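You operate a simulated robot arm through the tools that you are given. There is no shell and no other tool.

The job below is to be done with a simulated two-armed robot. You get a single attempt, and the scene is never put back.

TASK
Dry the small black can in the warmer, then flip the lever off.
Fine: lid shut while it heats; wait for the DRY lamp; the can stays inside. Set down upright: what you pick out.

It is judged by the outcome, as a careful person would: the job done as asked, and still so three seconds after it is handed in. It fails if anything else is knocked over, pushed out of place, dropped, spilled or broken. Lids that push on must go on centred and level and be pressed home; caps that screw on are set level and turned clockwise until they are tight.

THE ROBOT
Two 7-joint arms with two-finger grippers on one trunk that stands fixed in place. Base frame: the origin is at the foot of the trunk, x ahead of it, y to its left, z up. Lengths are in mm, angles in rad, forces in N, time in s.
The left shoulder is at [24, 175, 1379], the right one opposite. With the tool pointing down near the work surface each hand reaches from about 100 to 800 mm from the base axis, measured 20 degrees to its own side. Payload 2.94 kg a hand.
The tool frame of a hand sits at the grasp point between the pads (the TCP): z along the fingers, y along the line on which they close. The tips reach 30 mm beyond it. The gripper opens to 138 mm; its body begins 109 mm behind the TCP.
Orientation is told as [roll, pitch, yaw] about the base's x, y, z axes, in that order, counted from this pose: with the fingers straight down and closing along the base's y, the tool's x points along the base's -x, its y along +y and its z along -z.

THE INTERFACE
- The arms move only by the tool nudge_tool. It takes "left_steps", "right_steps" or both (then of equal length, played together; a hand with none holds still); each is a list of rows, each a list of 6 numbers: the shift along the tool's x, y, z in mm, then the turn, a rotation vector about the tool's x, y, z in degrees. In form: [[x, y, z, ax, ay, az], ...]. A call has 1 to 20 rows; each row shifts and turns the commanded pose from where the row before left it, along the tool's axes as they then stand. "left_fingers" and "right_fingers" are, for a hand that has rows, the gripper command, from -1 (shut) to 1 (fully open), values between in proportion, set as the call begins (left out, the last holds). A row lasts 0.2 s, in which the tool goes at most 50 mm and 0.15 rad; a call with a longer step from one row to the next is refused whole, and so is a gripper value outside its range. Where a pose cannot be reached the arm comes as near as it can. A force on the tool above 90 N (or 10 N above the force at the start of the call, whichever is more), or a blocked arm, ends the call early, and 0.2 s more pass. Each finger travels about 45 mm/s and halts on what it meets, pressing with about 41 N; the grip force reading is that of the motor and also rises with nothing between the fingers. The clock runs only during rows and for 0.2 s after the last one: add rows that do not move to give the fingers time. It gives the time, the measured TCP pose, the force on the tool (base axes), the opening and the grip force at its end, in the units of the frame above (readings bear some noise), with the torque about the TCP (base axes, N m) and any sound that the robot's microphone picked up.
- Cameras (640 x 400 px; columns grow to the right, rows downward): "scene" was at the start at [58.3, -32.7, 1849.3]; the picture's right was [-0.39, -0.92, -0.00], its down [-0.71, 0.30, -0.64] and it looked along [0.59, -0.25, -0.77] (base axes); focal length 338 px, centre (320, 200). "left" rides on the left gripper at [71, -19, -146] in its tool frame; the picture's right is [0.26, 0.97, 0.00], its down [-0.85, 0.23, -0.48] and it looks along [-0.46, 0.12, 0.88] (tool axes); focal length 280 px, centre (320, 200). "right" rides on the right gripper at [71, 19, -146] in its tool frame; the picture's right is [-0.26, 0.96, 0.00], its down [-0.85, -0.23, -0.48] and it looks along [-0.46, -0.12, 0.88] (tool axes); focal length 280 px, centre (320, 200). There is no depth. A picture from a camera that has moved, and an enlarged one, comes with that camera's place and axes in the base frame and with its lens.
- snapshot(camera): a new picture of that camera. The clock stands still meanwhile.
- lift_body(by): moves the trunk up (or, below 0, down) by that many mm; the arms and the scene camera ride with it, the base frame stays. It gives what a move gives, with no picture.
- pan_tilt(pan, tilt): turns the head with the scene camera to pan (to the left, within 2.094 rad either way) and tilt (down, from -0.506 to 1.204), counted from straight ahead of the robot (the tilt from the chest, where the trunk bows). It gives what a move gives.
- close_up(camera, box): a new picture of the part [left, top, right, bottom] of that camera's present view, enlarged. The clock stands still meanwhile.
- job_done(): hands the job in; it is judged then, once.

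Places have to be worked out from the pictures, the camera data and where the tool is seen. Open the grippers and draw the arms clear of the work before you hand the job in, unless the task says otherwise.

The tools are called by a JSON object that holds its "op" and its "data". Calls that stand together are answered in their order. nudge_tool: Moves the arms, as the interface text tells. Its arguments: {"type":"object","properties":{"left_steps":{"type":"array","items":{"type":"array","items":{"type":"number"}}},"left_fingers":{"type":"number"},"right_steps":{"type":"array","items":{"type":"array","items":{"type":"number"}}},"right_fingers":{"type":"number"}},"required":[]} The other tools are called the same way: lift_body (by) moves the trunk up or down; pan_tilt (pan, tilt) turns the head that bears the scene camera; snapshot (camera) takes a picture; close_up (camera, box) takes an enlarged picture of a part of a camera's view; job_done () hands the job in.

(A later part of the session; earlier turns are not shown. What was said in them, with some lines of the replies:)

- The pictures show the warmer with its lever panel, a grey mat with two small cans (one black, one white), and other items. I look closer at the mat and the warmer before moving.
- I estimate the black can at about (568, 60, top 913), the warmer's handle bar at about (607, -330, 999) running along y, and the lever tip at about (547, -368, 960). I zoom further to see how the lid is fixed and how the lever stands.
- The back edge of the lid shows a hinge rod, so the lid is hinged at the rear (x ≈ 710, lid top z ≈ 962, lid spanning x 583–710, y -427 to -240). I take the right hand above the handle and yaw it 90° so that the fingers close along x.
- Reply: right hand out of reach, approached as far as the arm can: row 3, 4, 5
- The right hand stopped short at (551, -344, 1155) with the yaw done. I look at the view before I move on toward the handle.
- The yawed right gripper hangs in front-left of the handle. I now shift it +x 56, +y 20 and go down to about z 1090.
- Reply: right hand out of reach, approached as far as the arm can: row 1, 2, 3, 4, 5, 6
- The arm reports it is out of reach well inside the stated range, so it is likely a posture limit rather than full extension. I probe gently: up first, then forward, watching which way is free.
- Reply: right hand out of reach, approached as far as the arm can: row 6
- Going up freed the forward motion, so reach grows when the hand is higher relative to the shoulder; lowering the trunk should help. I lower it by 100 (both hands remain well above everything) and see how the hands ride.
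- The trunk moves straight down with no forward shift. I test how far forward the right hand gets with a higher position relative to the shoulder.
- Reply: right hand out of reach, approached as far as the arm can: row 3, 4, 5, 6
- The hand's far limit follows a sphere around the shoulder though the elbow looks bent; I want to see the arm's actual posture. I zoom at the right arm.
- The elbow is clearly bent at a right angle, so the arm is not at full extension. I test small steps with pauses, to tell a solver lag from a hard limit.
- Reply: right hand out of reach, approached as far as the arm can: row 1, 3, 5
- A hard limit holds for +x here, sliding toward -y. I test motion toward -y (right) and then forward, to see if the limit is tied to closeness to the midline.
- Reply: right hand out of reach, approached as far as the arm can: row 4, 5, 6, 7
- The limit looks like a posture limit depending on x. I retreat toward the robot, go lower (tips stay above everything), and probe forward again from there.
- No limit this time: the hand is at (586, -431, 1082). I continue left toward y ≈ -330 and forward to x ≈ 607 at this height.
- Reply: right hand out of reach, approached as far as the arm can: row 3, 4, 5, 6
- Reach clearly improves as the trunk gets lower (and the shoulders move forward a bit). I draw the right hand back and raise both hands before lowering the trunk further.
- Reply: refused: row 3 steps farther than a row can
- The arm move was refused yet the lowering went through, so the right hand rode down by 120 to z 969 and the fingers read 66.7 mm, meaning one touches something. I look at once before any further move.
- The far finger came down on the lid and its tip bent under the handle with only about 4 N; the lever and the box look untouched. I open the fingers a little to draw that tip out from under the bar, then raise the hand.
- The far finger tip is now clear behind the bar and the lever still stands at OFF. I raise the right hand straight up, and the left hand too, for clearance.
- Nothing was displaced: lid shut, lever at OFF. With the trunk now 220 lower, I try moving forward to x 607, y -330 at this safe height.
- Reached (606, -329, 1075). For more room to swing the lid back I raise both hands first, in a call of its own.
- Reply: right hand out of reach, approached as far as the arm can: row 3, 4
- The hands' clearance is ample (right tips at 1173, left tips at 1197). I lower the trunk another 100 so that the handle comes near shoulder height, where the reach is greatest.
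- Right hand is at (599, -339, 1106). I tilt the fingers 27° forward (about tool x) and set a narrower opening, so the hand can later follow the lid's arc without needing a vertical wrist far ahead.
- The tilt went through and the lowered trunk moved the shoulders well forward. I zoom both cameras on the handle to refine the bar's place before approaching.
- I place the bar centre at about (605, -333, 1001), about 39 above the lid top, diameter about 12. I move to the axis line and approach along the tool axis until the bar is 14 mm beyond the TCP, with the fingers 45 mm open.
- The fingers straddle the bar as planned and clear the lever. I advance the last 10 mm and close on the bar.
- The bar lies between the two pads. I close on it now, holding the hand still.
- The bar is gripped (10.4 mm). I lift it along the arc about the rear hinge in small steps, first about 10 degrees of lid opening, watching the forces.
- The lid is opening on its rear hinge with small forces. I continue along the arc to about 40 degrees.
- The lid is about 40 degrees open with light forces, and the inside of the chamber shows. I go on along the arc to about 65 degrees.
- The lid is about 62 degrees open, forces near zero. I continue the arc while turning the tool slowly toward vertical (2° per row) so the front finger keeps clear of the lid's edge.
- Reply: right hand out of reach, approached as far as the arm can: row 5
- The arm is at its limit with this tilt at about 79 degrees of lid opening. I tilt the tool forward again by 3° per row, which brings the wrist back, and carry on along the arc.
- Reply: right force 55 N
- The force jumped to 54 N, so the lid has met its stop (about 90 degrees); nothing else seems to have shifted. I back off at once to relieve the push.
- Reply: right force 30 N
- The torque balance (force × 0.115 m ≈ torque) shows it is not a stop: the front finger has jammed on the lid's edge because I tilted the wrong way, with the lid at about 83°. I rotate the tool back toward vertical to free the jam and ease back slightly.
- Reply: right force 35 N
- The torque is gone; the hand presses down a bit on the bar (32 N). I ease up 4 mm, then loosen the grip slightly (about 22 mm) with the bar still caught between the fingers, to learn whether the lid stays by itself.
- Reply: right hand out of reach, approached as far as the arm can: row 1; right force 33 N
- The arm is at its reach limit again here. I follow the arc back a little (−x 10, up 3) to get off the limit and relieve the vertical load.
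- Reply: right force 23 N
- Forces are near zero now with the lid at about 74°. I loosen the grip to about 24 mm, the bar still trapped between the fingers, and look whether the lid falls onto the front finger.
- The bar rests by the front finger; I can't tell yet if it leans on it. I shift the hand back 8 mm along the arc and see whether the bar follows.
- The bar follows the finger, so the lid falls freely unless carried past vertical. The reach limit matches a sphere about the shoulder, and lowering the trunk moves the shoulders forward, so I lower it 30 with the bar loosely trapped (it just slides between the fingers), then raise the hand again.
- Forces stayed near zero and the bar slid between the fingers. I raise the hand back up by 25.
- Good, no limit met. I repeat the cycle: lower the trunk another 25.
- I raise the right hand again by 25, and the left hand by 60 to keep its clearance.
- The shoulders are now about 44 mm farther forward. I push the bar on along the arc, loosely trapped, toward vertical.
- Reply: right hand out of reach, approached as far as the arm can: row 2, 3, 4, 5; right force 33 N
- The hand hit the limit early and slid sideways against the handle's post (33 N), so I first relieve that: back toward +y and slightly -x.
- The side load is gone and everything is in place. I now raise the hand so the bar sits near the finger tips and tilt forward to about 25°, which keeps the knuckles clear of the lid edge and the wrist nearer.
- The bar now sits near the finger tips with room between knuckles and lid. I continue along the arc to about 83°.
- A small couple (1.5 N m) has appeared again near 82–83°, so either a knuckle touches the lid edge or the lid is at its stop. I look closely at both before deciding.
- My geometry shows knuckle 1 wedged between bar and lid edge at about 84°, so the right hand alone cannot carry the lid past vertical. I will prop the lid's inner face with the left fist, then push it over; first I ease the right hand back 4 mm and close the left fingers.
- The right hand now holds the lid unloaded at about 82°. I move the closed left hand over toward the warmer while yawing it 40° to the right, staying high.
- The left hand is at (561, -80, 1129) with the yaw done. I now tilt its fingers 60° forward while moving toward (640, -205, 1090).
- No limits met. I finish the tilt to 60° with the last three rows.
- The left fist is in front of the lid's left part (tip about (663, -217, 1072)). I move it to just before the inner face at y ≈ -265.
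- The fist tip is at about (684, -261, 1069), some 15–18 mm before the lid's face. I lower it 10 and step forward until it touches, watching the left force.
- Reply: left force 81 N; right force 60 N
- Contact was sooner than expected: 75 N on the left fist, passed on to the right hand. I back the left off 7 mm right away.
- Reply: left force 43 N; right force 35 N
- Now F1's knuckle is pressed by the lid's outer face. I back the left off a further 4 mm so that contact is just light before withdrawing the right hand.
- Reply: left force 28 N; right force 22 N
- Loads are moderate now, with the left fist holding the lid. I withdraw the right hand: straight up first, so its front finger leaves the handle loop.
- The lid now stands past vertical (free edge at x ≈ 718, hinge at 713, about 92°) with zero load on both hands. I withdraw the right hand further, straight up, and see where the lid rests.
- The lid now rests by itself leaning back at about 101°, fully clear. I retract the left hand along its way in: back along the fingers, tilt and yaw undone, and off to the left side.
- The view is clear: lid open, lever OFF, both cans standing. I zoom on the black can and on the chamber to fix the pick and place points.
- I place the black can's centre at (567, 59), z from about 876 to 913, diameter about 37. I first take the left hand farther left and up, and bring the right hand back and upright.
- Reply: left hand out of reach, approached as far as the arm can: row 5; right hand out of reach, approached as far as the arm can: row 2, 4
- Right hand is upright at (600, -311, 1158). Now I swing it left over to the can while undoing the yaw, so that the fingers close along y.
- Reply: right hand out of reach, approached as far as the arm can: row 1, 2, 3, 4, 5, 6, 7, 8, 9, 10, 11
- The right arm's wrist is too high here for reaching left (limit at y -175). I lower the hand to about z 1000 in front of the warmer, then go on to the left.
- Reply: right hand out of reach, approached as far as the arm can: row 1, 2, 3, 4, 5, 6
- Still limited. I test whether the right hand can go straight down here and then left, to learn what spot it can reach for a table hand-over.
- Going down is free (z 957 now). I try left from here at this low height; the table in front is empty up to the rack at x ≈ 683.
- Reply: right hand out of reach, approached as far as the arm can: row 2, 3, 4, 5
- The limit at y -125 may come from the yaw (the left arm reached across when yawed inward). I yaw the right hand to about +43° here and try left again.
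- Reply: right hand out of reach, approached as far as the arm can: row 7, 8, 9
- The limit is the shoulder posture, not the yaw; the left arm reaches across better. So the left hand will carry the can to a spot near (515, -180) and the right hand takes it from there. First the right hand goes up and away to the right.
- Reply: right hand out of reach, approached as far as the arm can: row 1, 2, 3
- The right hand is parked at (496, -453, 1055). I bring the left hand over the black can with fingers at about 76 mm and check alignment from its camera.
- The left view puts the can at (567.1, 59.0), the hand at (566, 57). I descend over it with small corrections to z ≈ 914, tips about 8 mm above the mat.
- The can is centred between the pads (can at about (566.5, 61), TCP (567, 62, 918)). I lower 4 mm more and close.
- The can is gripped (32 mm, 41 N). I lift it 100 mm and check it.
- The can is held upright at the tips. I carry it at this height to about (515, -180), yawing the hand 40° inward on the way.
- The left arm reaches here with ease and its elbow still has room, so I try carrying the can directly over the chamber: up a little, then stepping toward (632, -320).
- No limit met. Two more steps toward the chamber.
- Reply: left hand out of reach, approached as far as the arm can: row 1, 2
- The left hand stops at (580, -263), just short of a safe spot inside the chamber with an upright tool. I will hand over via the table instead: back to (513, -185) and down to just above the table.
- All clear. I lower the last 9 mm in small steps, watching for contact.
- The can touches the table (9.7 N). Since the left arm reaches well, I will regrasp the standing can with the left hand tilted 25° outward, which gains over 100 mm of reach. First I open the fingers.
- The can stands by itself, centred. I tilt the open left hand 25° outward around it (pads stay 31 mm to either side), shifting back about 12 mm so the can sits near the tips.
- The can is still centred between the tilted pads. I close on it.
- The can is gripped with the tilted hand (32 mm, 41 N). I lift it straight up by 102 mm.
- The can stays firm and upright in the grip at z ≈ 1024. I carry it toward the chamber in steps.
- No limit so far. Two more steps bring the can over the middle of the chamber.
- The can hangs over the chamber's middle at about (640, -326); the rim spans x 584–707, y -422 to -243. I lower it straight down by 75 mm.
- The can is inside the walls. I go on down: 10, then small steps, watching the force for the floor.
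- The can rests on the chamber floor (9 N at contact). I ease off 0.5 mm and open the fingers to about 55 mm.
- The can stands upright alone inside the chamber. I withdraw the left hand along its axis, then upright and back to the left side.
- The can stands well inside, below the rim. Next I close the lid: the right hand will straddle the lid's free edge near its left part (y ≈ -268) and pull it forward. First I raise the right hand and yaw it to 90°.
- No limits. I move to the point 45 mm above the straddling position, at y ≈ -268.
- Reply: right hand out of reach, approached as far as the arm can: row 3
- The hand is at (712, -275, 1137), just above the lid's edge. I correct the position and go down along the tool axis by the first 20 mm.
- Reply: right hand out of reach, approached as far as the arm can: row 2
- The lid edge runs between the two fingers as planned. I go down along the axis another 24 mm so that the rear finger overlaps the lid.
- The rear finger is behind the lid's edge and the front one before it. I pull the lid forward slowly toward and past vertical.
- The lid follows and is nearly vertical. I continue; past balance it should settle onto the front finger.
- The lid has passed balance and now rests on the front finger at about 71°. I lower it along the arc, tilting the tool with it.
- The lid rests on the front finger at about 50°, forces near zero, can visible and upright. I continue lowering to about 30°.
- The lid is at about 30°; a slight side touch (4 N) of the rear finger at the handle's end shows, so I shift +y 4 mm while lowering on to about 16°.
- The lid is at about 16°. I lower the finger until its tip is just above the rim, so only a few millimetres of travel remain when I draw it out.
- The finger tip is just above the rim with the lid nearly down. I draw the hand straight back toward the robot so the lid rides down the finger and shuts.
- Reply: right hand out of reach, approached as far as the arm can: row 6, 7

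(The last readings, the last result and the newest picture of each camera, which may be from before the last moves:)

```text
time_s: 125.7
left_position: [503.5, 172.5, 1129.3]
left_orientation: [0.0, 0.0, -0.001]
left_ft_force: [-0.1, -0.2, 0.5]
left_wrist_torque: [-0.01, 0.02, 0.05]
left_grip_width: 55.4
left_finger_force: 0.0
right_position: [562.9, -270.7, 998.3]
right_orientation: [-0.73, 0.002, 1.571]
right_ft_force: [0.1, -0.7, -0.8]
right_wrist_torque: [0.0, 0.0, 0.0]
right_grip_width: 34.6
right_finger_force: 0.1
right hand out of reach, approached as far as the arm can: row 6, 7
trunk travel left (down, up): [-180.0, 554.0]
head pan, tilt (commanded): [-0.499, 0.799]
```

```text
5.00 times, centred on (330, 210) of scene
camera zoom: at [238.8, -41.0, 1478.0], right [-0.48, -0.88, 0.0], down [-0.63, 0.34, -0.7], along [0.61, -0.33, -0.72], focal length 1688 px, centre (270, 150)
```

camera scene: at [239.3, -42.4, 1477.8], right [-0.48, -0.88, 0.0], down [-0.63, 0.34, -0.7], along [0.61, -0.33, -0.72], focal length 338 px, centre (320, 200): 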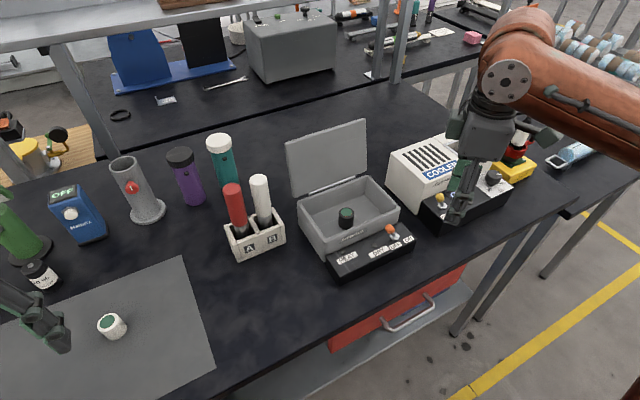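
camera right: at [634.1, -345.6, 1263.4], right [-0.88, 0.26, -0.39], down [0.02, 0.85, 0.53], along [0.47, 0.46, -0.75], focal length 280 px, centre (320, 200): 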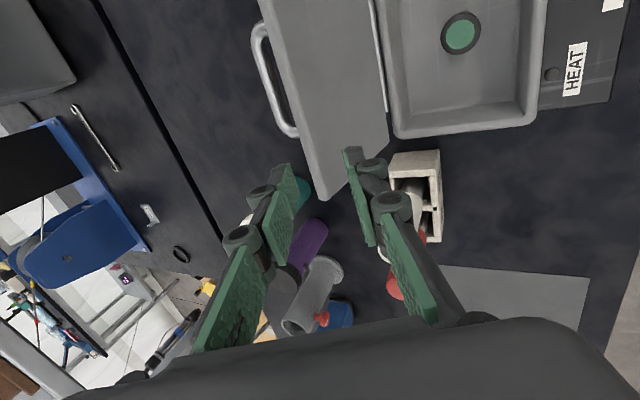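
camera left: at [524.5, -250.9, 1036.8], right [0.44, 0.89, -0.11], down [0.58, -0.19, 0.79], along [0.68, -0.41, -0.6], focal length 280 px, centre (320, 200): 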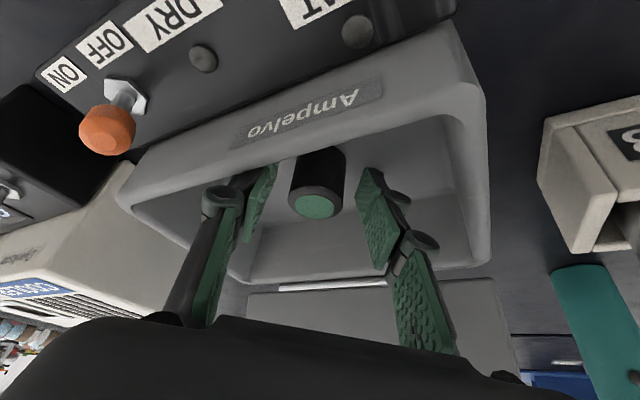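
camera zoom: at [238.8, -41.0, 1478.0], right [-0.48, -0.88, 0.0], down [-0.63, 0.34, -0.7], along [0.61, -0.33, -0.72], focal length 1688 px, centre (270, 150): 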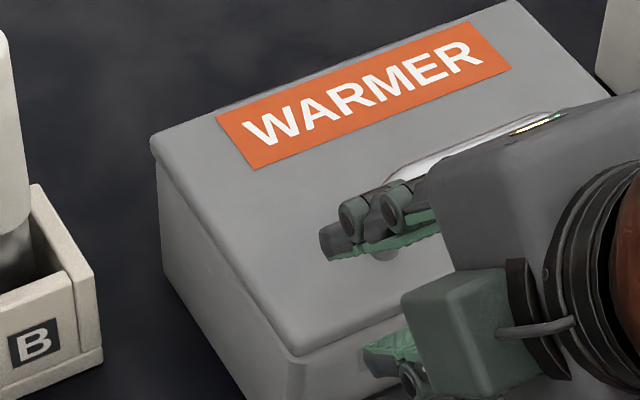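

The lid is shut. I raise the right hand straight up clear of the handle, then bring it upright.

{"op": "nudge_tool", "data": {"right_steps": [[0, -10, -11.1, 0, 0, 0], [0, -16.7, -18.6, 0, 0, 0], [0, -16.7, -18.6, 0, 0, 0], [0, -16.7, -18.6, 0, 0, 0], [0, 0, 0, -7, 0, 0], [0, 0, 0, -7, 0, 0], [0, 0, 0, -7, 0, 0], [0, 0, 0, -7, 0, 0], [0, 0, 0, -7, 0, 0], [0, 0, 0, -7, 0, 0], [0, 0, 0, 0, 0, 0]]}}

{"op": "snapshot", "data": {"camera": "scene"}}

{"op": "snapshot", "data": {"camera": "right"}}

```text
time_s: 128.1
left_position: [503.3, 171.6, 1129.3]
left_orientation: [0.0, -0.001, -0.001]
left_ft_force: [-0.1, -0.1, -0.1]
left_wrist_torque: [-0.03, -0.03, -0.01]
left_grip_width: 55.4
left_finger_force: 0.1
right_position: [562.0, -269.7, 1089.3]
right_orientation: [0.004, -0.001, 1.57]
right_ft_force: [1.1, -0.1, 0.3]
right_wrist_torque: [0.05, -0.02, 0.01]
right_grip_width: 34.5
right_finger_force: 0.0
trunk travel left (down, up): [-180.0, 554.0]
head pan, tilt (commanded): [-0.499, 0.799]
```

```text
taken
camera scene: at [238.1, -41.1, 1478.2], right [-0.48, -0.88, 0.0], down [-0.63, 0.34, -0.7], along [0.61, -0.33, -0.72], focal length 338 px, centre (320, 200)
```

scene: 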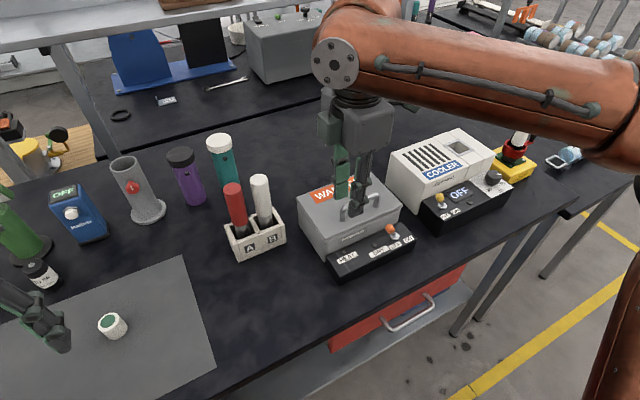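

```text
taken
camera right: at [543.6, -339.8, 1235.5], right [-0.96, 0.26, 0.0], down [0.23, 0.85, 0.48], along [0.12, 0.46, -0.88], focal length 280 px, centre (320, 200)
```

right: 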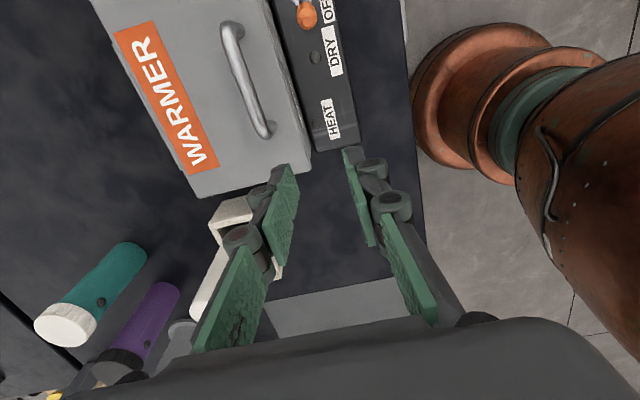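

The lid is shut and the hand is free. I zoom on the warmer to check it sits shut and where it was, and to measure the lever.

{"op": "close_up", "data": {"camera": "scene", "box": [290, 160, 418, 280]}}

{"op": "close_up", "data": {"camera": "scene", "box": [352, 210, 416, 260]}}

{"op": "close_up", "data": {"camera": "right", "box": [260, 0, 380, 80]}}

```text
3.33 times, centred on (354, 220) of scene
camera zoom: at [238.1, -41.1, 1478.2], right [-0.48, -0.88, 0.0], down [-0.63, 0.34, -0.7], along [0.61, -0.33, -0.72], focal length 1125 px, centre (207, 133)
```

zoom: 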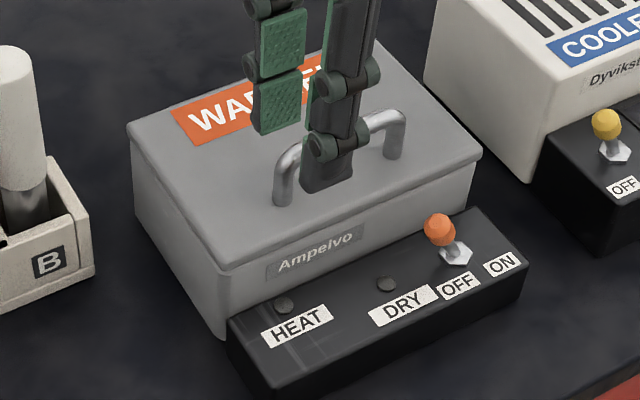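

```text
8.00 times, centred on (384, 235) of scene
camera zoom: at [238.1, -41.1, 1478.2], right [-0.48, -0.88, 0.0], down [-0.63, 0.34, -0.7], along [0.61, -0.33, -0.72], focal length 2700 px, centre (-192, -80)
```

zoom: 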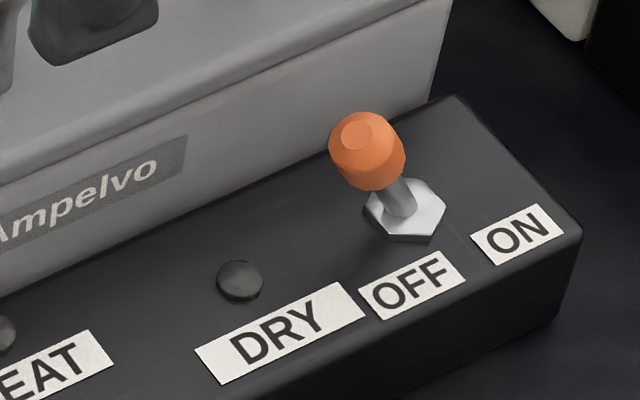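

```text
5.00 times, centred on (320, 40) of right
camera zoom: at [543.6, -339.8, 1235.5], right [-0.96, 0.26, 0.0], down [0.23, 0.85, 0.48], along [0.12, 0.46, -0.88], focal length 1402 px, centre (320, 1000)
```

zoom: 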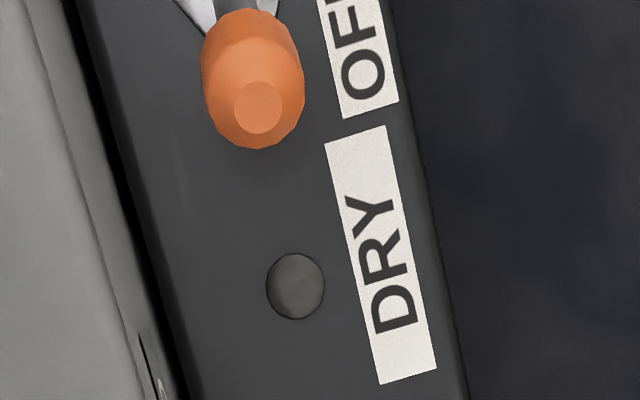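

The lid is flush and the warmer has not shifted. I put the lever knob's centre at about (548, -367, 954), its base at (545, -384, 928). I close the right fingers and come down beside the knob on its left (+y) side.

{"op": "nudge_tool", "data": {"right_steps": [[32.5, 8.5, 0, 0, 0, 0], [32.5, 8.5, 0, 0, 0, 0], [0, 0, 35, 0, 0, 0], [0, 0, 35, 0, 0, 0], [0, 0, 20, 0, 0, 0], [0, 0, 0, 0, 0, 0]], "right_fingers": -1}}

{"op": "snapshot", "data": {"camera": "right"}}

{"op": "close_up", "data": {"camera": "scene", "box": [320, 170, 420, 270]}}

```text
time_s: 129.4
left_position: [502.3, 173.2, 1128.8]
left_orientation: [0.001, 0.0, 0.0]
left_ft_force: [0.1, 0.2, 0.6]
left_wrist_torque: [0.03, -0.01, 0.0]
left_grip_width: 55.3
left_finger_force: 0.0
right_position: [544.5, -335.3, 999.5]
right_orientation: [0.001, -0.001, 1.569]
right_ft_force: [-0.8, 0.1, -1.4]
right_wrist_torque: [-0.03, 0.0, -0.01]
right_grip_width: 0.2
right_finger_force: 28.3
trunk travel left (down, up): [-180.0, 554.0]
head pan, tilt (commanded): [-0.499, 0.799]
```

```text
taken
camera right: at [525.7, -404.7, 1145.9], right [-0.96, 0.26, 0.0], down [0.23, 0.85, 0.48], along [0.12, 0.46, -0.88], focal length 280 px, centre (320, 200)
```

right: 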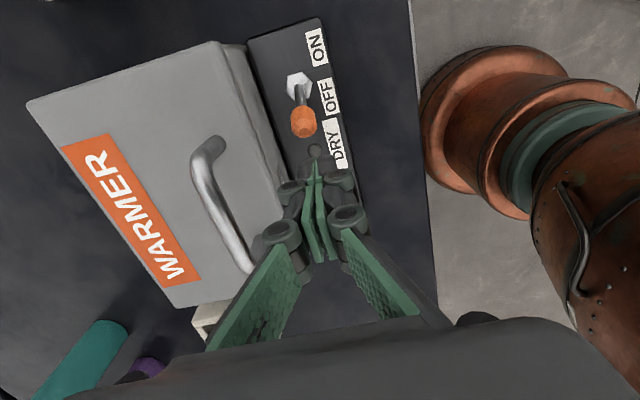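

```text
4.00 times, centred on (370, 220) of scene
camera zoom: at [238.5, -40.9, 1478.1], right [-0.48, -0.88, 0.0], down [-0.63, 0.34, -0.7], along [0.61, -0.33, -0.72], focal length 1350 px, centre (120, 120)
```

zoom: 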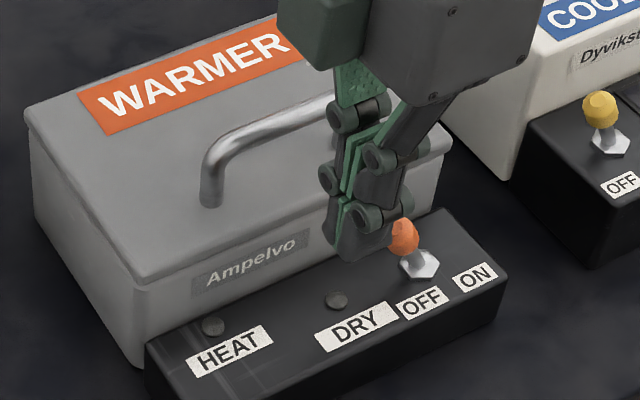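

The fist is beside the knob with room to the lid. I lower it 27 mm so the tips reach below the knob's middle.

{"op": "nudge_tool", "data": {"right_steps": [[0, 0, 14, 0, 0, 0], [0, 0, 13, 0, 0, 0], [0, 0, 0, 0, 0, 0]]}}

{"op": "close_up", "data": {"camera": "scene", "box": [320, 190, 420, 270]}}

{"op": "close_up", "data": {"camera": "right", "box": [220, 40, 400, 200]}}

```text
time_s: 130.2
left_position: [503.2, 172.0, 1128.5]
left_orientation: [0.001, 0.002, 0.0]
left_ft_force: [-0.3, 0.6, 0.1]
left_wrist_torque: [0.03, -0.01, 0.0]
left_grip_width: 55.3
left_finger_force: 0.0
right_position: [544.0, -333.1, 972.2]
right_orientation: [0.002, 0.001, 1.568]
right_ft_force: [0.0, -0.3, 0.1]
right_wrist_torque: [-0.01, 0.03, 0.01]
right_grip_width: 0.0
right_finger_force: 28.0
trunk travel left (down, up): [-180.0, 554.0]
head pan, tilt (commanded): [-0.499, 0.799]
```

```text
5.00 times, centred on (370, 230) of scene
camera zoom: at [238.7, -41.0, 1478.0], right [-0.48, -0.88, 0.0], down [-0.63, 0.34, -0.7], along [0.61, -0.33, -0.72], focal length 1688 px, centre (70, 50)
```

zoom: 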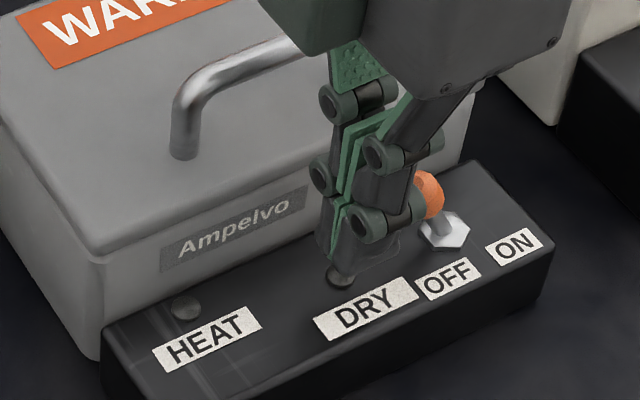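

```text
2.50 times, centred on (310, 120) of right
camera zoom: at [524.4, -403.4, 1117.9], right [-0.96, 0.26, 0.0], down [0.23, 0.85, 0.48], along [0.12, 0.46, -0.88], focal length 701 px, centre (345, 400)
```

zoom: 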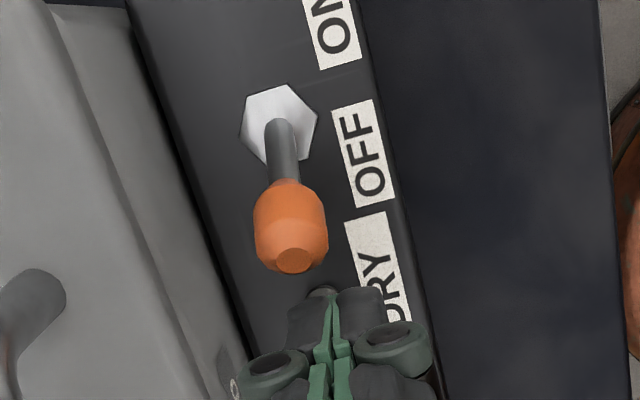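

The fist is right beside the knob. I push toward -y (ON) in small steps, with a slight x alignment.

{"op": "nudge_tool", "data": {"right_steps": [[5, -3, 0, 0, 0, 0], [5, 0, 0, 0, 0, 0], [5, 0, 0, 0, 0, 0], [5, 0, 0, 0, 0, 0], [5, 0, 0, 0, 0, 0], [5, 0, 0, 0, 0, 0], [0, 0, 0, 0, 0, 0]]}}

{"op": "close_up", "data": {"camera": "right", "box": [220, 40, 400, 200]}}

{"op": "close_up", "data": {"camera": "scene", "box": [320, 190, 420, 270]}}

```text
time_s: 131.8
left_position: [503.9, 173.2, 1128.4]
left_orientation: [-0.001, 0.0, 0.0]
left_ft_force: [-0.4, 0.0, -0.4]
left_wrist_torque: [0.0, -0.04, -0.03]
left_grip_width: 55.3
left_finger_force: 0.2
right_position: [548.0, -364.6, 972.4]
right_orientation: [0.001, 0.0, 1.57]
right_ft_force: [0.3, 1.1, -0.2]
right_wrist_torque: [0.0, 0.04, 0.05]
right_grip_width: 5.8
right_finger_force: 28.2
trunk travel left (down, up): [-180.0, 554.0]
head pan, tilt (commanded): [-0.499, 0.799]
```

```text
2.50 times, centred on (310, 120) of right
camera zoom: at [529.1, -434.5, 1118.4], right [-0.96, 0.26, 0.0], down [0.23, 0.85, 0.47], along [0.12, 0.46, -0.88], focal length 701 px, centre (345, 400)
```

zoom: 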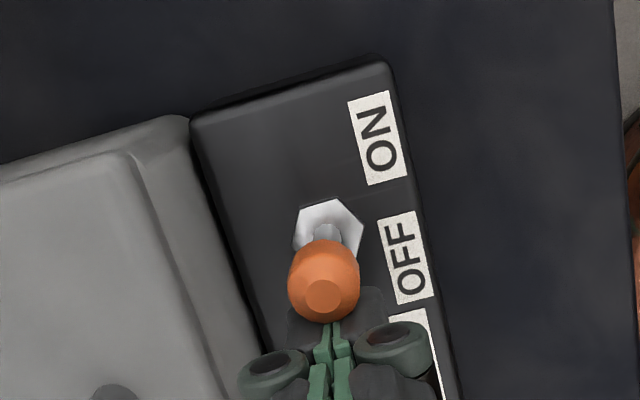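

```text
5.00 times, centred on (370, 230) of scene
camera zoom: at [238.8, -40.8, 1478.0], right [-0.48, -0.88, 0.0], down [-0.63, 0.34, -0.7], along [0.61, -0.33, -0.72], focal length 1688 px, centre (70, 50)
```

zoom: 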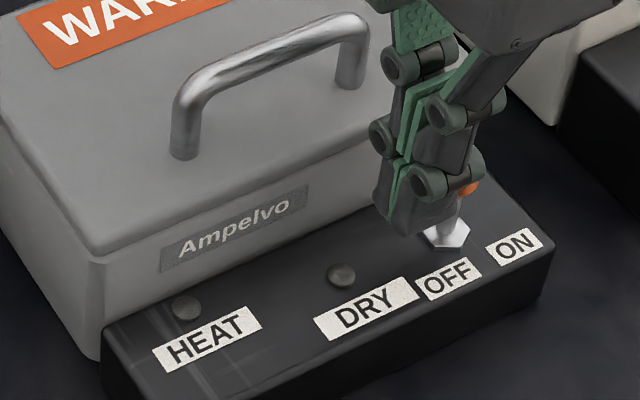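

The knob wedges a little into the seam between the two fingers (5.8 mm). I back off, shift 10 mm in -x so that one finger's flat side meets the knob, and push again.

{"op": "nudge_tool", "data": {"right_steps": [[-8, 0, 0, 0, 0, 0], [-8, 0, 0, 0, 0, 0], [0, 10, 0, 0, 0, 0], [0, 0, 0, 0, 0, 0], [0, 0, 0, 0, 0, 0]]}}

{"op": "close_up", "data": {"camera": "right", "box": [220, 40, 400, 200]}}

```text
time_s: 133.1
left_position: [503.8, 171.8, 1128.9]
left_orientation: [-0.001, -0.001, 0.0]
left_ft_force: [-0.3, -0.2, -0.1]
left_wrist_torque: [0.0, 0.01, 0.0]
left_grip_width: 55.2
left_finger_force: 0.1
right_position: [539.0, -349.2, 971.8]
right_orientation: [0.001, 0.0, 1.568]
right_ft_force: [-0.3, 0.1, 0.0]
right_wrist_torque: [0.04, 0.0, 0.01]
right_grip_width: 0.0
right_finger_force: 28.7
trunk travel left (down, up): [-180.0, 554.0]
head pan, tilt (commanded): [-0.499, 0.799]
```

```text
2.50 times, centred on (310, 120) of right
camera zoom: at [519.4, -419.4, 1117.6], right [-0.96, 0.26, 0.0], down [0.23, 0.85, 0.48], along [0.12, 0.46, -0.88], focal length 701 px, centre (345, 400)
```

zoom: 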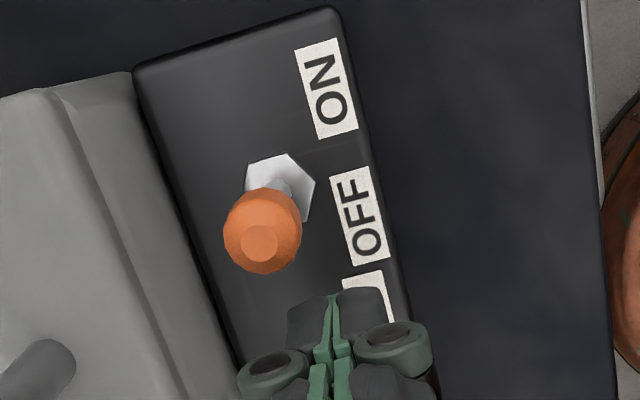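

The lever stayed part way over, more upright now. I push on with the flat side of one finger toward ON.

{"op": "nudge_tool", "data": {"right_steps": [[5, 0, 0, 0, 0, 0], [5, 0, 0, 0, 0, 0], [5, 0, 0, 0, 0, 0], [5, 0, 0, 0, 0, 0], [5, 0, 0, 0, 0, 0], [0, 0, 0, 0, 0, 0]]}}

{"op": "close_up", "data": {"camera": "right", "box": [220, 40, 400, 200]}}

{"op": "close_up", "data": {"camera": "scene", "box": [320, 190, 420, 270]}}

```text
time_s: 134.4
left_position: [504.2, 172.1, 1129.1]
left_orientation: [-0.001, 0.001, 0.001]
left_ft_force: [-0.8, -0.2, -0.3]
left_wrist_torque: [-0.01, 0.04, 0.0]
left_grip_width: 55.2
left_finger_force: 0.0
right_position: [539.3, -373.7, 971.3]
right_orientation: [0.001, -0.001, 1.569]
right_ft_force: [-0.2, 1.4, 1.2]
right_wrist_torque: [0.0, -0.04, 0.01]
right_grip_width: 0.2
right_finger_force: 28.3
trunk travel left (down, up): [-180.0, 554.0]
head pan, tilt (commanded): [-0.499, 0.799]
```

```text
2.50 times, centred on (310, 120) of right
camera zoom: at [519.9, -443.6, 1117.1], right [-0.96, 0.26, 0.0], down [0.23, 0.85, 0.47], along [0.12, 0.46, -0.88], focal length 701 px, centre (345, 400)
```

zoom: 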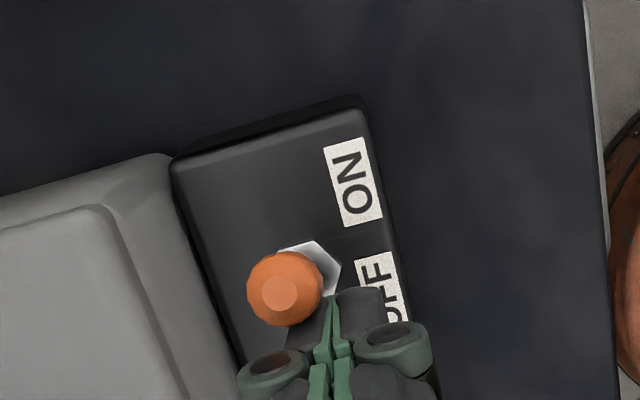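

```text
5.00 times, centred on (370, 230) of scene
camera zoom: at [238.8, -40.8, 1478.0], right [-0.48, -0.88, 0.0], down [-0.63, 0.34, -0.7], along [0.61, -0.33, -0.72], focal length 1688 px, centre (70, 50)
```

zoom: 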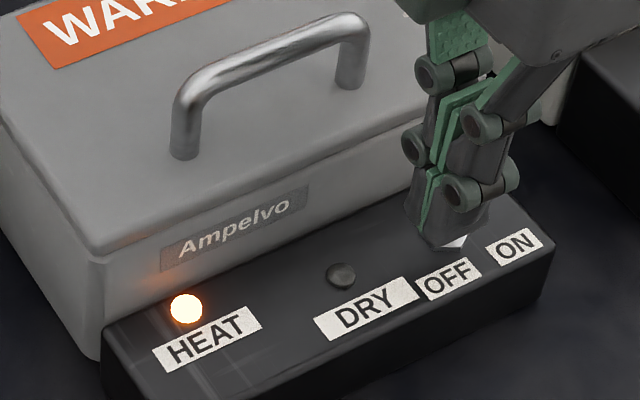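

The HEAT lamp has lit, so it is heating with the lid shut. I push the lever about 10 mm farther so it is fully at ON, then back off.

{"op": "nudge_tool", "data": {"right_steps": [[5, 0, 0, 0, 0, 0], [4, 0, 0, 0, 0, 0], [0, 0, 0, 0, 0, 0], [-10, 0, 0, 0, 0, 0], [-10, 0, 0, 0, 0, 0], [0, 0, 0, 0, 0, 0]]}}

{"op": "close_up", "data": {"camera": "right", "box": [220, 40, 400, 200]}}

{"op": "close_up", "data": {"camera": "scene", "box": [320, 190, 420, 270]}}

```text
time_s: 135.8
left_position: [504.0, 172.0, 1129.4]
left_orientation: [-0.001, 0.0, 0.0]
left_ft_force: [-0.3, -0.2, 0.0]
left_wrist_torque: [-0.01, -0.01, 0.02]
left_grip_width: 55.2
left_finger_force: 0.0
right_position: [539.0, -363.6, 971.1]
right_orientation: [0.001, 0.0, 1.568]
right_ft_force: [0.0, 0.0, 0.4]
right_wrist_torque: [-0.01, -0.02, 0.0]
right_grip_width: 0.3
right_finger_force: 27.9
trunk travel left (down, up): [-180.0, 554.0]
head pan, tilt (commanded): [-0.499, 0.799]
```

```text
2.50 times, centred on (310, 120) of right
camera zoom: at [520.6, -433.8, 1116.8], right [-0.96, 0.26, 0.0], down [0.23, 0.85, 0.48], along [0.12, 0.46, -0.88], focal length 701 px, centre (345, 400)
```

zoom: 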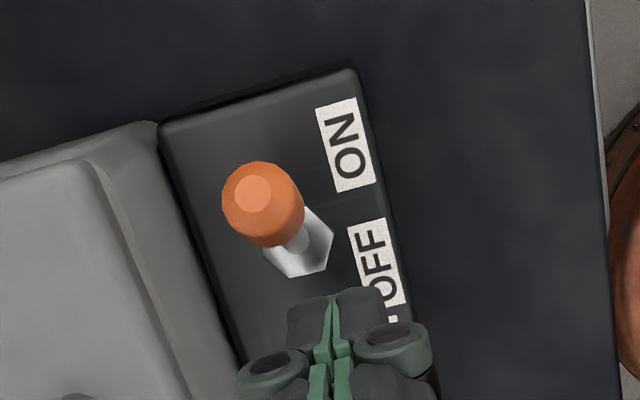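

```text
5.00 times, centred on (370, 230) of scene
camera zoom: at [238.8, -41.1, 1478.0], right [-0.48, -0.88, 0.0], down [-0.63, 0.34, -0.7], along [0.61, -0.33, -0.72], focal length 1688 px, centre (70, 50)
```

zoom: 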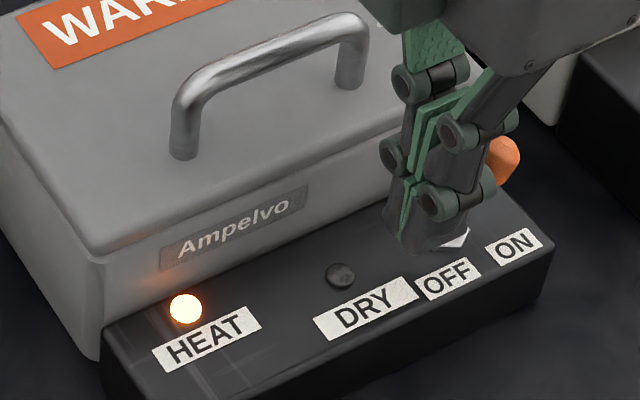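

The lever stands at ON and HEAT glows. I lift the hand over the lever to its other (-y) side, ready to flip it back once DRY lights.

{"op": "nudge_tool", "data": {"right_steps": [[-5, 0, -20, 0, 0, 0], [0, 0, -35, 0, 0, 0], [40, 0, 0, 0, 0, 0], [40, 0, 0, 0, 0, 0], [0, 0, 15, 0, 0, 0], [0, 0, 0, 0, 0, 0]]}}

{"op": "snapshot", "data": {"camera": "right"}}

{"op": "close_up", "data": {"camera": "scene", "box": [320, 190, 420, 270]}}

```text
time_s: 137.2
left_position: [503.2, 171.9, 1129.9]
left_orientation: [-0.001, -0.001, -0.001]
left_ft_force: [-0.8, -0.3, -0.2]
left_wrist_torque: [0.0, 0.01, 0.01]
left_grip_width: 55.2
left_finger_force: 0.0
right_position: [538.1, -438.5, 1011.7]
right_orientation: [0.003, 0.001, 1.569]
right_ft_force: [0.7, -0.8, 0.5]
right_wrist_torque: [-0.03, 0.01, 0.01]
right_grip_width: 0.1
right_finger_force: 28.4
trunk travel left (down, up): [-180.0, 554.0]
head pan, tilt (commanded): [-0.499, 0.799]
```

```text
taken
camera right: at [518.7, -508.4, 1157.3], right [-0.96, 0.26, 0.0], down [0.23, 0.85, 0.48], along [0.12, 0.46, -0.88], focal length 280 px, centre (320, 200)
```

right: 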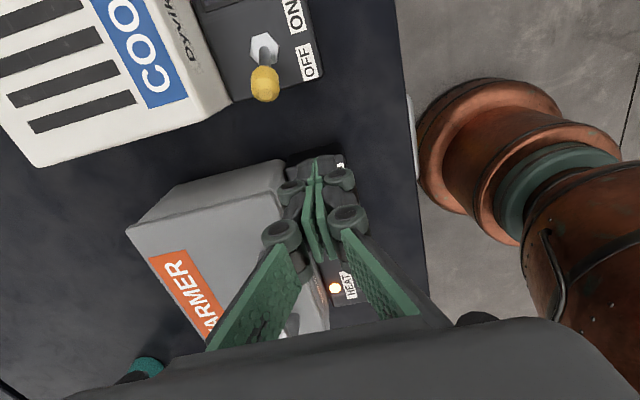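

```text
5.00 times, centred on (370, 230) of scene
camera zoom: at [238.5, -40.9, 1478.0], right [-0.48, -0.88, 0.0], down [-0.63, 0.34, -0.7], along [0.61, -0.33, -0.72], focal length 1688 px, centre (70, 50)
```

zoom: 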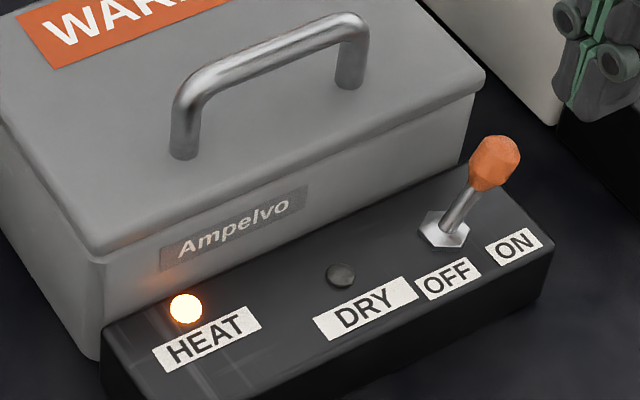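

The knob at ON is at about (547, -406, 954); the fist at y -438 clears it. I lower the fist to knob height and then wait for the DRY lamp.

{"op": "nudge_tool", "data": {"right_steps": [[0, 0, 20, 0, 0, 0], [0, 0, 19, 0, 0, 0], [0, 0, 0, 0, 0, 0], [0, 0, 0, 0, 0, 0], [0, 0, 0, 0, 0, 0], [0, 0, 0, 0, 0, 0]]}}

{"op": "close_up", "data": {"camera": "scene", "box": [320, 190, 420, 270]}}

{"op": "close_up", "data": {"camera": "right", "box": [220, 100, 400, 300]}}

```text
time_s: 138.7
left_position: [503.4, 172.5, 1129.3]
left_orientation: [-0.001, 0.0, 0.0]
left_ft_force: [-0.6, 0.5, -0.4]
left_wrist_torque: [0.01, -0.01, 0.02]
left_grip_width: 55.4
left_finger_force: 0.1
right_position: [539.1, -437.5, 973.3]
right_orientation: [0.001, 0.002, 1.568]
right_ft_force: [0.0, -0.3, 0.0]
right_wrist_torque: [-0.01, -0.01, 0.03]
right_grip_width: 0.1
right_finger_force: 28.0
trunk travel left (down, up): [-180.0, 554.0]
head pan, tilt (commanded): [-0.499, 0.799]
```

```text
5.00 times, centred on (370, 230) of scene
camera zoom: at [238.8, -41.0, 1478.0], right [-0.48, -0.88, 0.0], down [-0.63, 0.34, -0.7], along [0.61, -0.33, -0.72], focal length 1688 px, centre (70, 50)
```

zoom: 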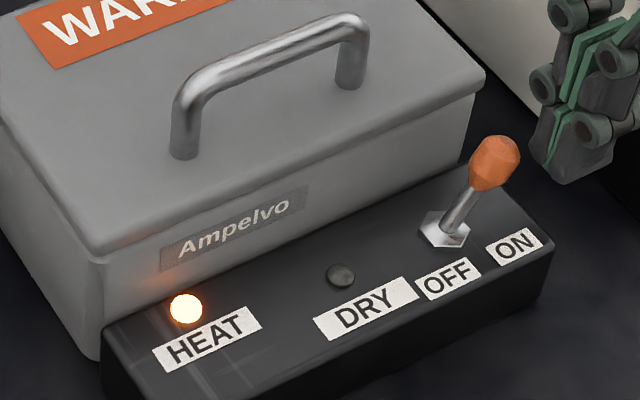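

```text
2.00 times, centred on (310, 200) of right
camera zoom: at [519.7, -506.8, 1119.5], right [-0.96, 0.26, 0.0], down [0.23, 0.85, 0.48], along [0.12, 0.46, -0.88], focal length 561 px, centre (340, 200)
```

zoom: 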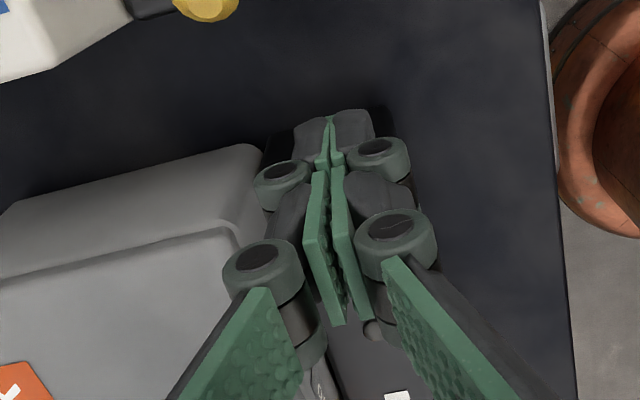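

The fist waits beside the lever, HEAT is on, DRY still dark. I wait 4 s with still rows and look again.

{"op": "nudge_tool", "data": {"right_steps": [[0, 0, 0, 0, 0, 0], [0, 0, 0, 0, 0, 0], [0, 0, 0, 0, 0, 0], [0, 0, 0, 0, 0, 0], [0, 0, 0, 0, 0, 0], [0, 0, 0, 0, 0, 0], [0, 0, 0, 0, 0, 0], [0, 0, 0, 0, 0, 0], [0, 0, 0, 0, 0, 0], [0, 0, 0, 0, 0, 0], [0, 0, 0, 0, 0, 0], [0, 0, 0, 0, 0, 0], [0, 0, 0, 0, 0, 0], [0, 0, 0, 0, 0, 0], [0, 0, 0, 0, 0, 0], [0, 0, 0, 0, 0, 0], [0, 0, 0, 0, 0, 0], [0, 0, 0, 0, 0, 0], [0, 0, 0, 0, 0, 0], [0, 0, 0, 0, 0, 0]]}}

{"op": "close_up", "data": {"camera": "scene", "box": [320, 190, 420, 270]}}

```text
time_s: 142.8
left_position: [503.3, 171.6, 1128.6]
left_orientation: [0.001, 0.0, 0.0]
left_ft_force: [-0.2, -0.3, -0.6]
left_wrist_torque: [-0.03, -0.01, -0.03]
left_grip_width: 55.1
left_finger_force: 0.0
right_position: [540.3, -437.1, 973.6]
right_orientation: [0.001, 0.001, 1.571]
right_ft_force: [1.1, -0.2, -0.7]
right_wrist_torque: [0.02, -0.01, 0.01]
right_grip_width: 0.3
right_finger_force: 28.1
trunk travel left (down, up): [-180.0, 554.0]
head pan, tilt (commanded): [-0.499, 0.799]
```

```text
5.00 times, centred on (370, 230) of scene
camera zoom: at [238.8, -41.0, 1478.0], right [-0.48, -0.88, 0.0], down [-0.63, 0.34, -0.7], along [0.61, -0.33, -0.72], focal length 1688 px, centre (70, 50)
```

zoom: 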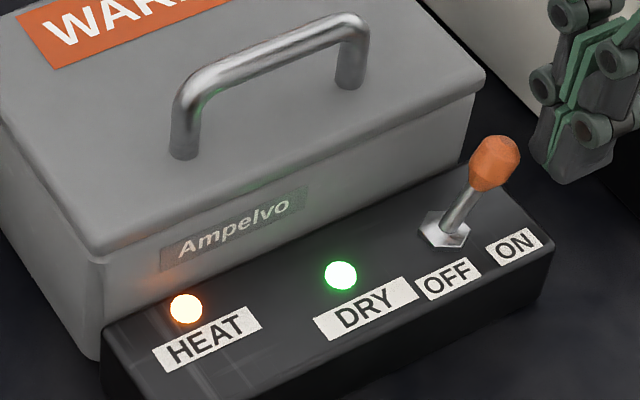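

DRY is lit green. I push the lever back toward +y (OFF) with the flat of the finger.

{"op": "nudge_tool", "data": {"right_steps": [[-5, 0, 0, 0, 0, 0], [-5, 0, 0, 0, 0, 0], [-5, 0, 0, 0, 0, 0], [-5, 0, 0, 0, 0, 0], [-5, 0, 0, 0, 0, 0], [-5, 0, 0, 0, 0, 0], [-5, 0, 0, 0, 0, 0], [-5, 0, 0, 0, 0, 0], [-5, 0, 0, 0, 0, 0], [0, 0, 0, 0, 0, 0]]}}

{"op": "close_up", "data": {"camera": "scene", "box": [320, 190, 420, 270]}}

{"op": "close_up", "data": {"camera": "right", "box": [220, 100, 400, 300]}}

```text
time_s: 145.1
left_position: [504.1, 172.5, 1127.8]
left_orientation: [0.0, 0.0, 0.0]
left_ft_force: [-0.3, 0.6, 0.0]
left_wrist_torque: [0.02, -0.01, 0.0]
left_grip_width: 55.2
left_finger_force: 0.2
right_position: [538.7, -392.3, 972.8]
right_orientation: [0.0, 0.001, 1.572]
right_ft_force: [-0.1, -1.3, -1.0]
right_wrist_torque: [-0.02, 0.0, -0.02]
right_grip_width: 0.1
right_finger_force: 28.2
trunk travel left (down, up): [-180.0, 554.0]
head pan, tilt (commanded): [-0.499, 0.799]
```

```text
5.00 times, centred on (370, 230) of scene
camera zoom: at [238.8, -41.2, 1478.0], right [-0.48, -0.88, 0.0], down [-0.63, 0.34, -0.7], along [0.61, -0.33, -0.72], focal length 1688 px, centre (70, 50)
```

zoom: 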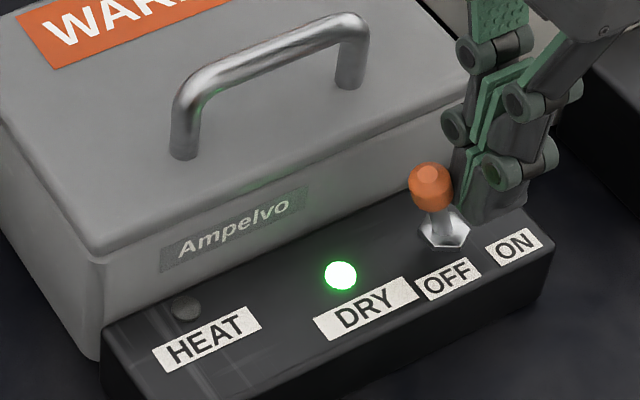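

```text
2.00 times, centred on (310, 200) of right
camera zoom: at [520.1, -463.0, 1118.5], right [-0.96, 0.26, 0.0], down [0.23, 0.85, 0.48], along [0.12, 0.46, -0.88], focal length 561 px, centre (340, 200)
```

zoom: 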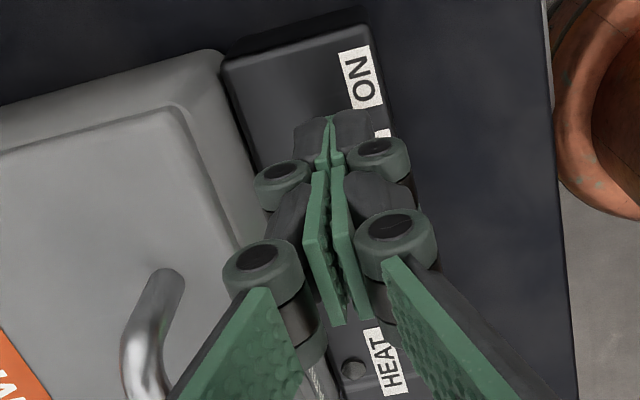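

HEAT went out, DRY is still lit. The lever is past the middle; I push about 12 mm farther so it stands fully at OFF, then back off.

{"op": "nudge_tool", "data": {"right_steps": [[-4, 0, 0, 0, 0, 0], [-4, 0, 0, 0, 0, 0], [-4, 0, 0, 0, 0, 0], [0, 0, 0, 0, 0, 0], [10, 0, 0, 0, 0, 0], [15, 0, 0, 0, 0, 0], [15, 0, 0, 0, 0, 0], [0, 0, 0, 0, 0, 0]]}}

{"op": "close_up", "data": {"camera": "scene", "box": [320, 190, 420, 270]}}

```text
time_s: 146.8
left_position: [503.4, 172.5, 1129.1]
left_orientation: [0.0, -0.001, 0.002]
left_ft_force: [-0.3, -0.3, 1.0]
left_wrist_torque: [-0.02, -0.01, -0.02]
left_grip_width: 55.1
left_finger_force: 0.1
right_position: [539.1, -418.8, 974.5]
right_orientation: [0.0, 0.0, 1.57]
right_ft_force: [-0.5, -0.1, -0.2]
right_wrist_torque: [-0.01, -0.02, 0.01]
right_grip_width: 0.2
right_finger_force: 28.1
trunk travel left (down, up): [-180.0, 554.0]
head pan, tilt (commanded): [-0.499, 0.799]
```

```text
5.00 times, centred on (370, 230) of scene
camera zoom: at [238.7, -40.7, 1478.0], right [-0.48, -0.88, 0.0], down [-0.63, 0.34, -0.7], along [0.61, -0.33, -0.72], focal length 1688 px, centre (70, 50)
```

zoom: 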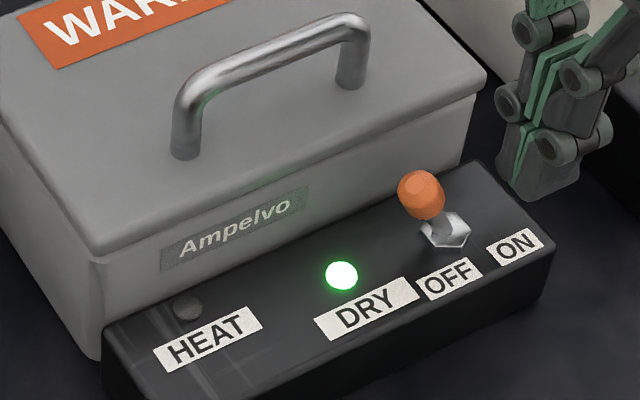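

HEAT is out and the lever stands exactly where OFF was at the start. I raise the right hand, draw it back to the right, and open both grippers.

{"op": "nudge_tool", "data": {"right_steps": [[5, 0, -25, 0, 0, 0], [0, 0, -35, 0, 0, 0], [0, 0, -35, 0, 0, 0], [0, 0, -35, 0, 0, 0], [25, 15, -10, 0, 0, 0], [25, 15, -10, 0, 0, 0], [25, 15, 0, 0, 0, 0], [0, 0, 0, 0, 0, 0], [0, 0, 0, 0, 0, 0]], "right_fingers": 1, "left_steps": [[5, 10, -10, 0, 0, 0], [5, 10, -10, 0, 0, 0], [5, 10, -10, 0, 0, 0], [5, 10, -10, 0, 0, 0], [5, 10, 0, 0, 0, 0], [0, 0, 0, 0, 0, 0], [0, 0, 0, 0, 0, 0], [0, 0, 0, 0, 0, 0], [0, 0, 0, 0, 0, 0]], "left_fingers": 1}}

{"op": "snapshot", "data": {"camera": "scene"}}

{"op": "close_up", "data": {"camera": "scene", "box": [280, 160, 440, 280]}}

```text
time_s: 148.8
left_position: [479.3, 219.8, 1167.1]
left_orientation: [0.0, 0.001, 0.001]
left_ft_force: [0.5, 0.0, 0.1]
left_wrist_torque: [-0.03, 0.01, 0.01]
left_grip_width: 138.0
left_finger_force: 0.1
right_position: [492.8, -503.5, 1125.0]
right_orientation: [0.002, 0.0, 1.571]
right_ft_force: [-0.5, -0.9, 0.6]
right_wrist_torque: [0.01, -0.02, -0.01]
right_grip_width: 137.8
right_finger_force: 0.0
trunk travel left (down, up): [-180.0, 554.0]
head pan, tilt (commanded): [-0.499, 0.799]
```

```text
taken
camera scene: at [238.5, -41.8, 1478.0], right [-0.48, -0.88, 0.0], down [-0.63, 0.34, -0.7], along [0.61, -0.33, -0.72], focal length 338 px, centre (320, 200)
```

scene: 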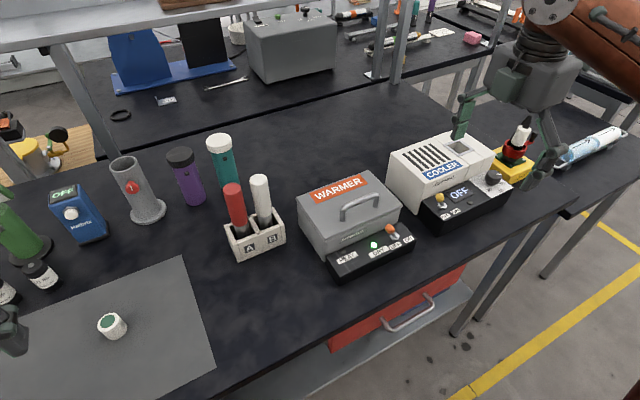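

```text
3.33 times, centred on (360, 220) of scene
camera zoom: at [238.5, -41.8, 1478.0], right [-0.48, -0.88, 0.0], down [-0.63, 0.34, -0.7], along [0.61, -0.33, -0.72], focal length 1125 px, centre (187, 133)
```

zoom: 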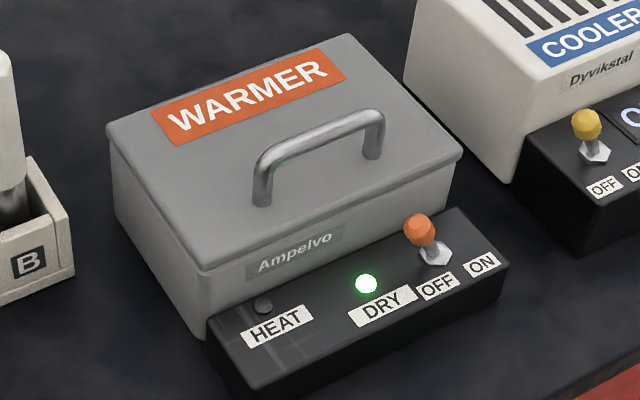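

Everything is as asked: lid shut, can inside, HEAT out, DRY lit, lever at OFF, grippers open and both arms clear; the other items stand where they were. I hand the job in.

{"op": "job_done", "data": {}}

```text
The job is handed in.
```

The black can has been dried in the warmer, and the job is handed in.

- **Drying:** I flipped the lever to ON with the lid shut. HEAT came on, and I waited until the DRY lamp lit.
- **Switching off:** I flipped the lever back, HEAT went out, and the knob is where it stood at OFF at the start. DRY was still lit in the last picture.
- **Can:** it is inside the warmer, set down upright. I last saw it standing when the lid was about 50° open; the fingers did not come near it after that.
- **Other items:** I saw nothing knocked over or moved. The warmer's lid corners measure within about 3 mm of where they were, which is within my measuring error.

A few things did not go smoothly:

- **Touched the lid early:** one arm move was refused, but the trunk lowering I sent with it went through. The right fingers came down on the closed lid with about 4 N. Nothing was displaced.
- **Hard pushes:** while opening the lid, the hands pushed on it and its handle harder than I meant to a few times, up to 75 N.
- **Lid needed both hands:** it would not stay open until it was pushed past vertical, so one hand held it while the other pushed.
- **Can set down on the way:** I put it upright on the bench once to regrip it with the hand tilted, which gave enough reach to place it in the warmer.

Both grippers are open and the arms are clear.
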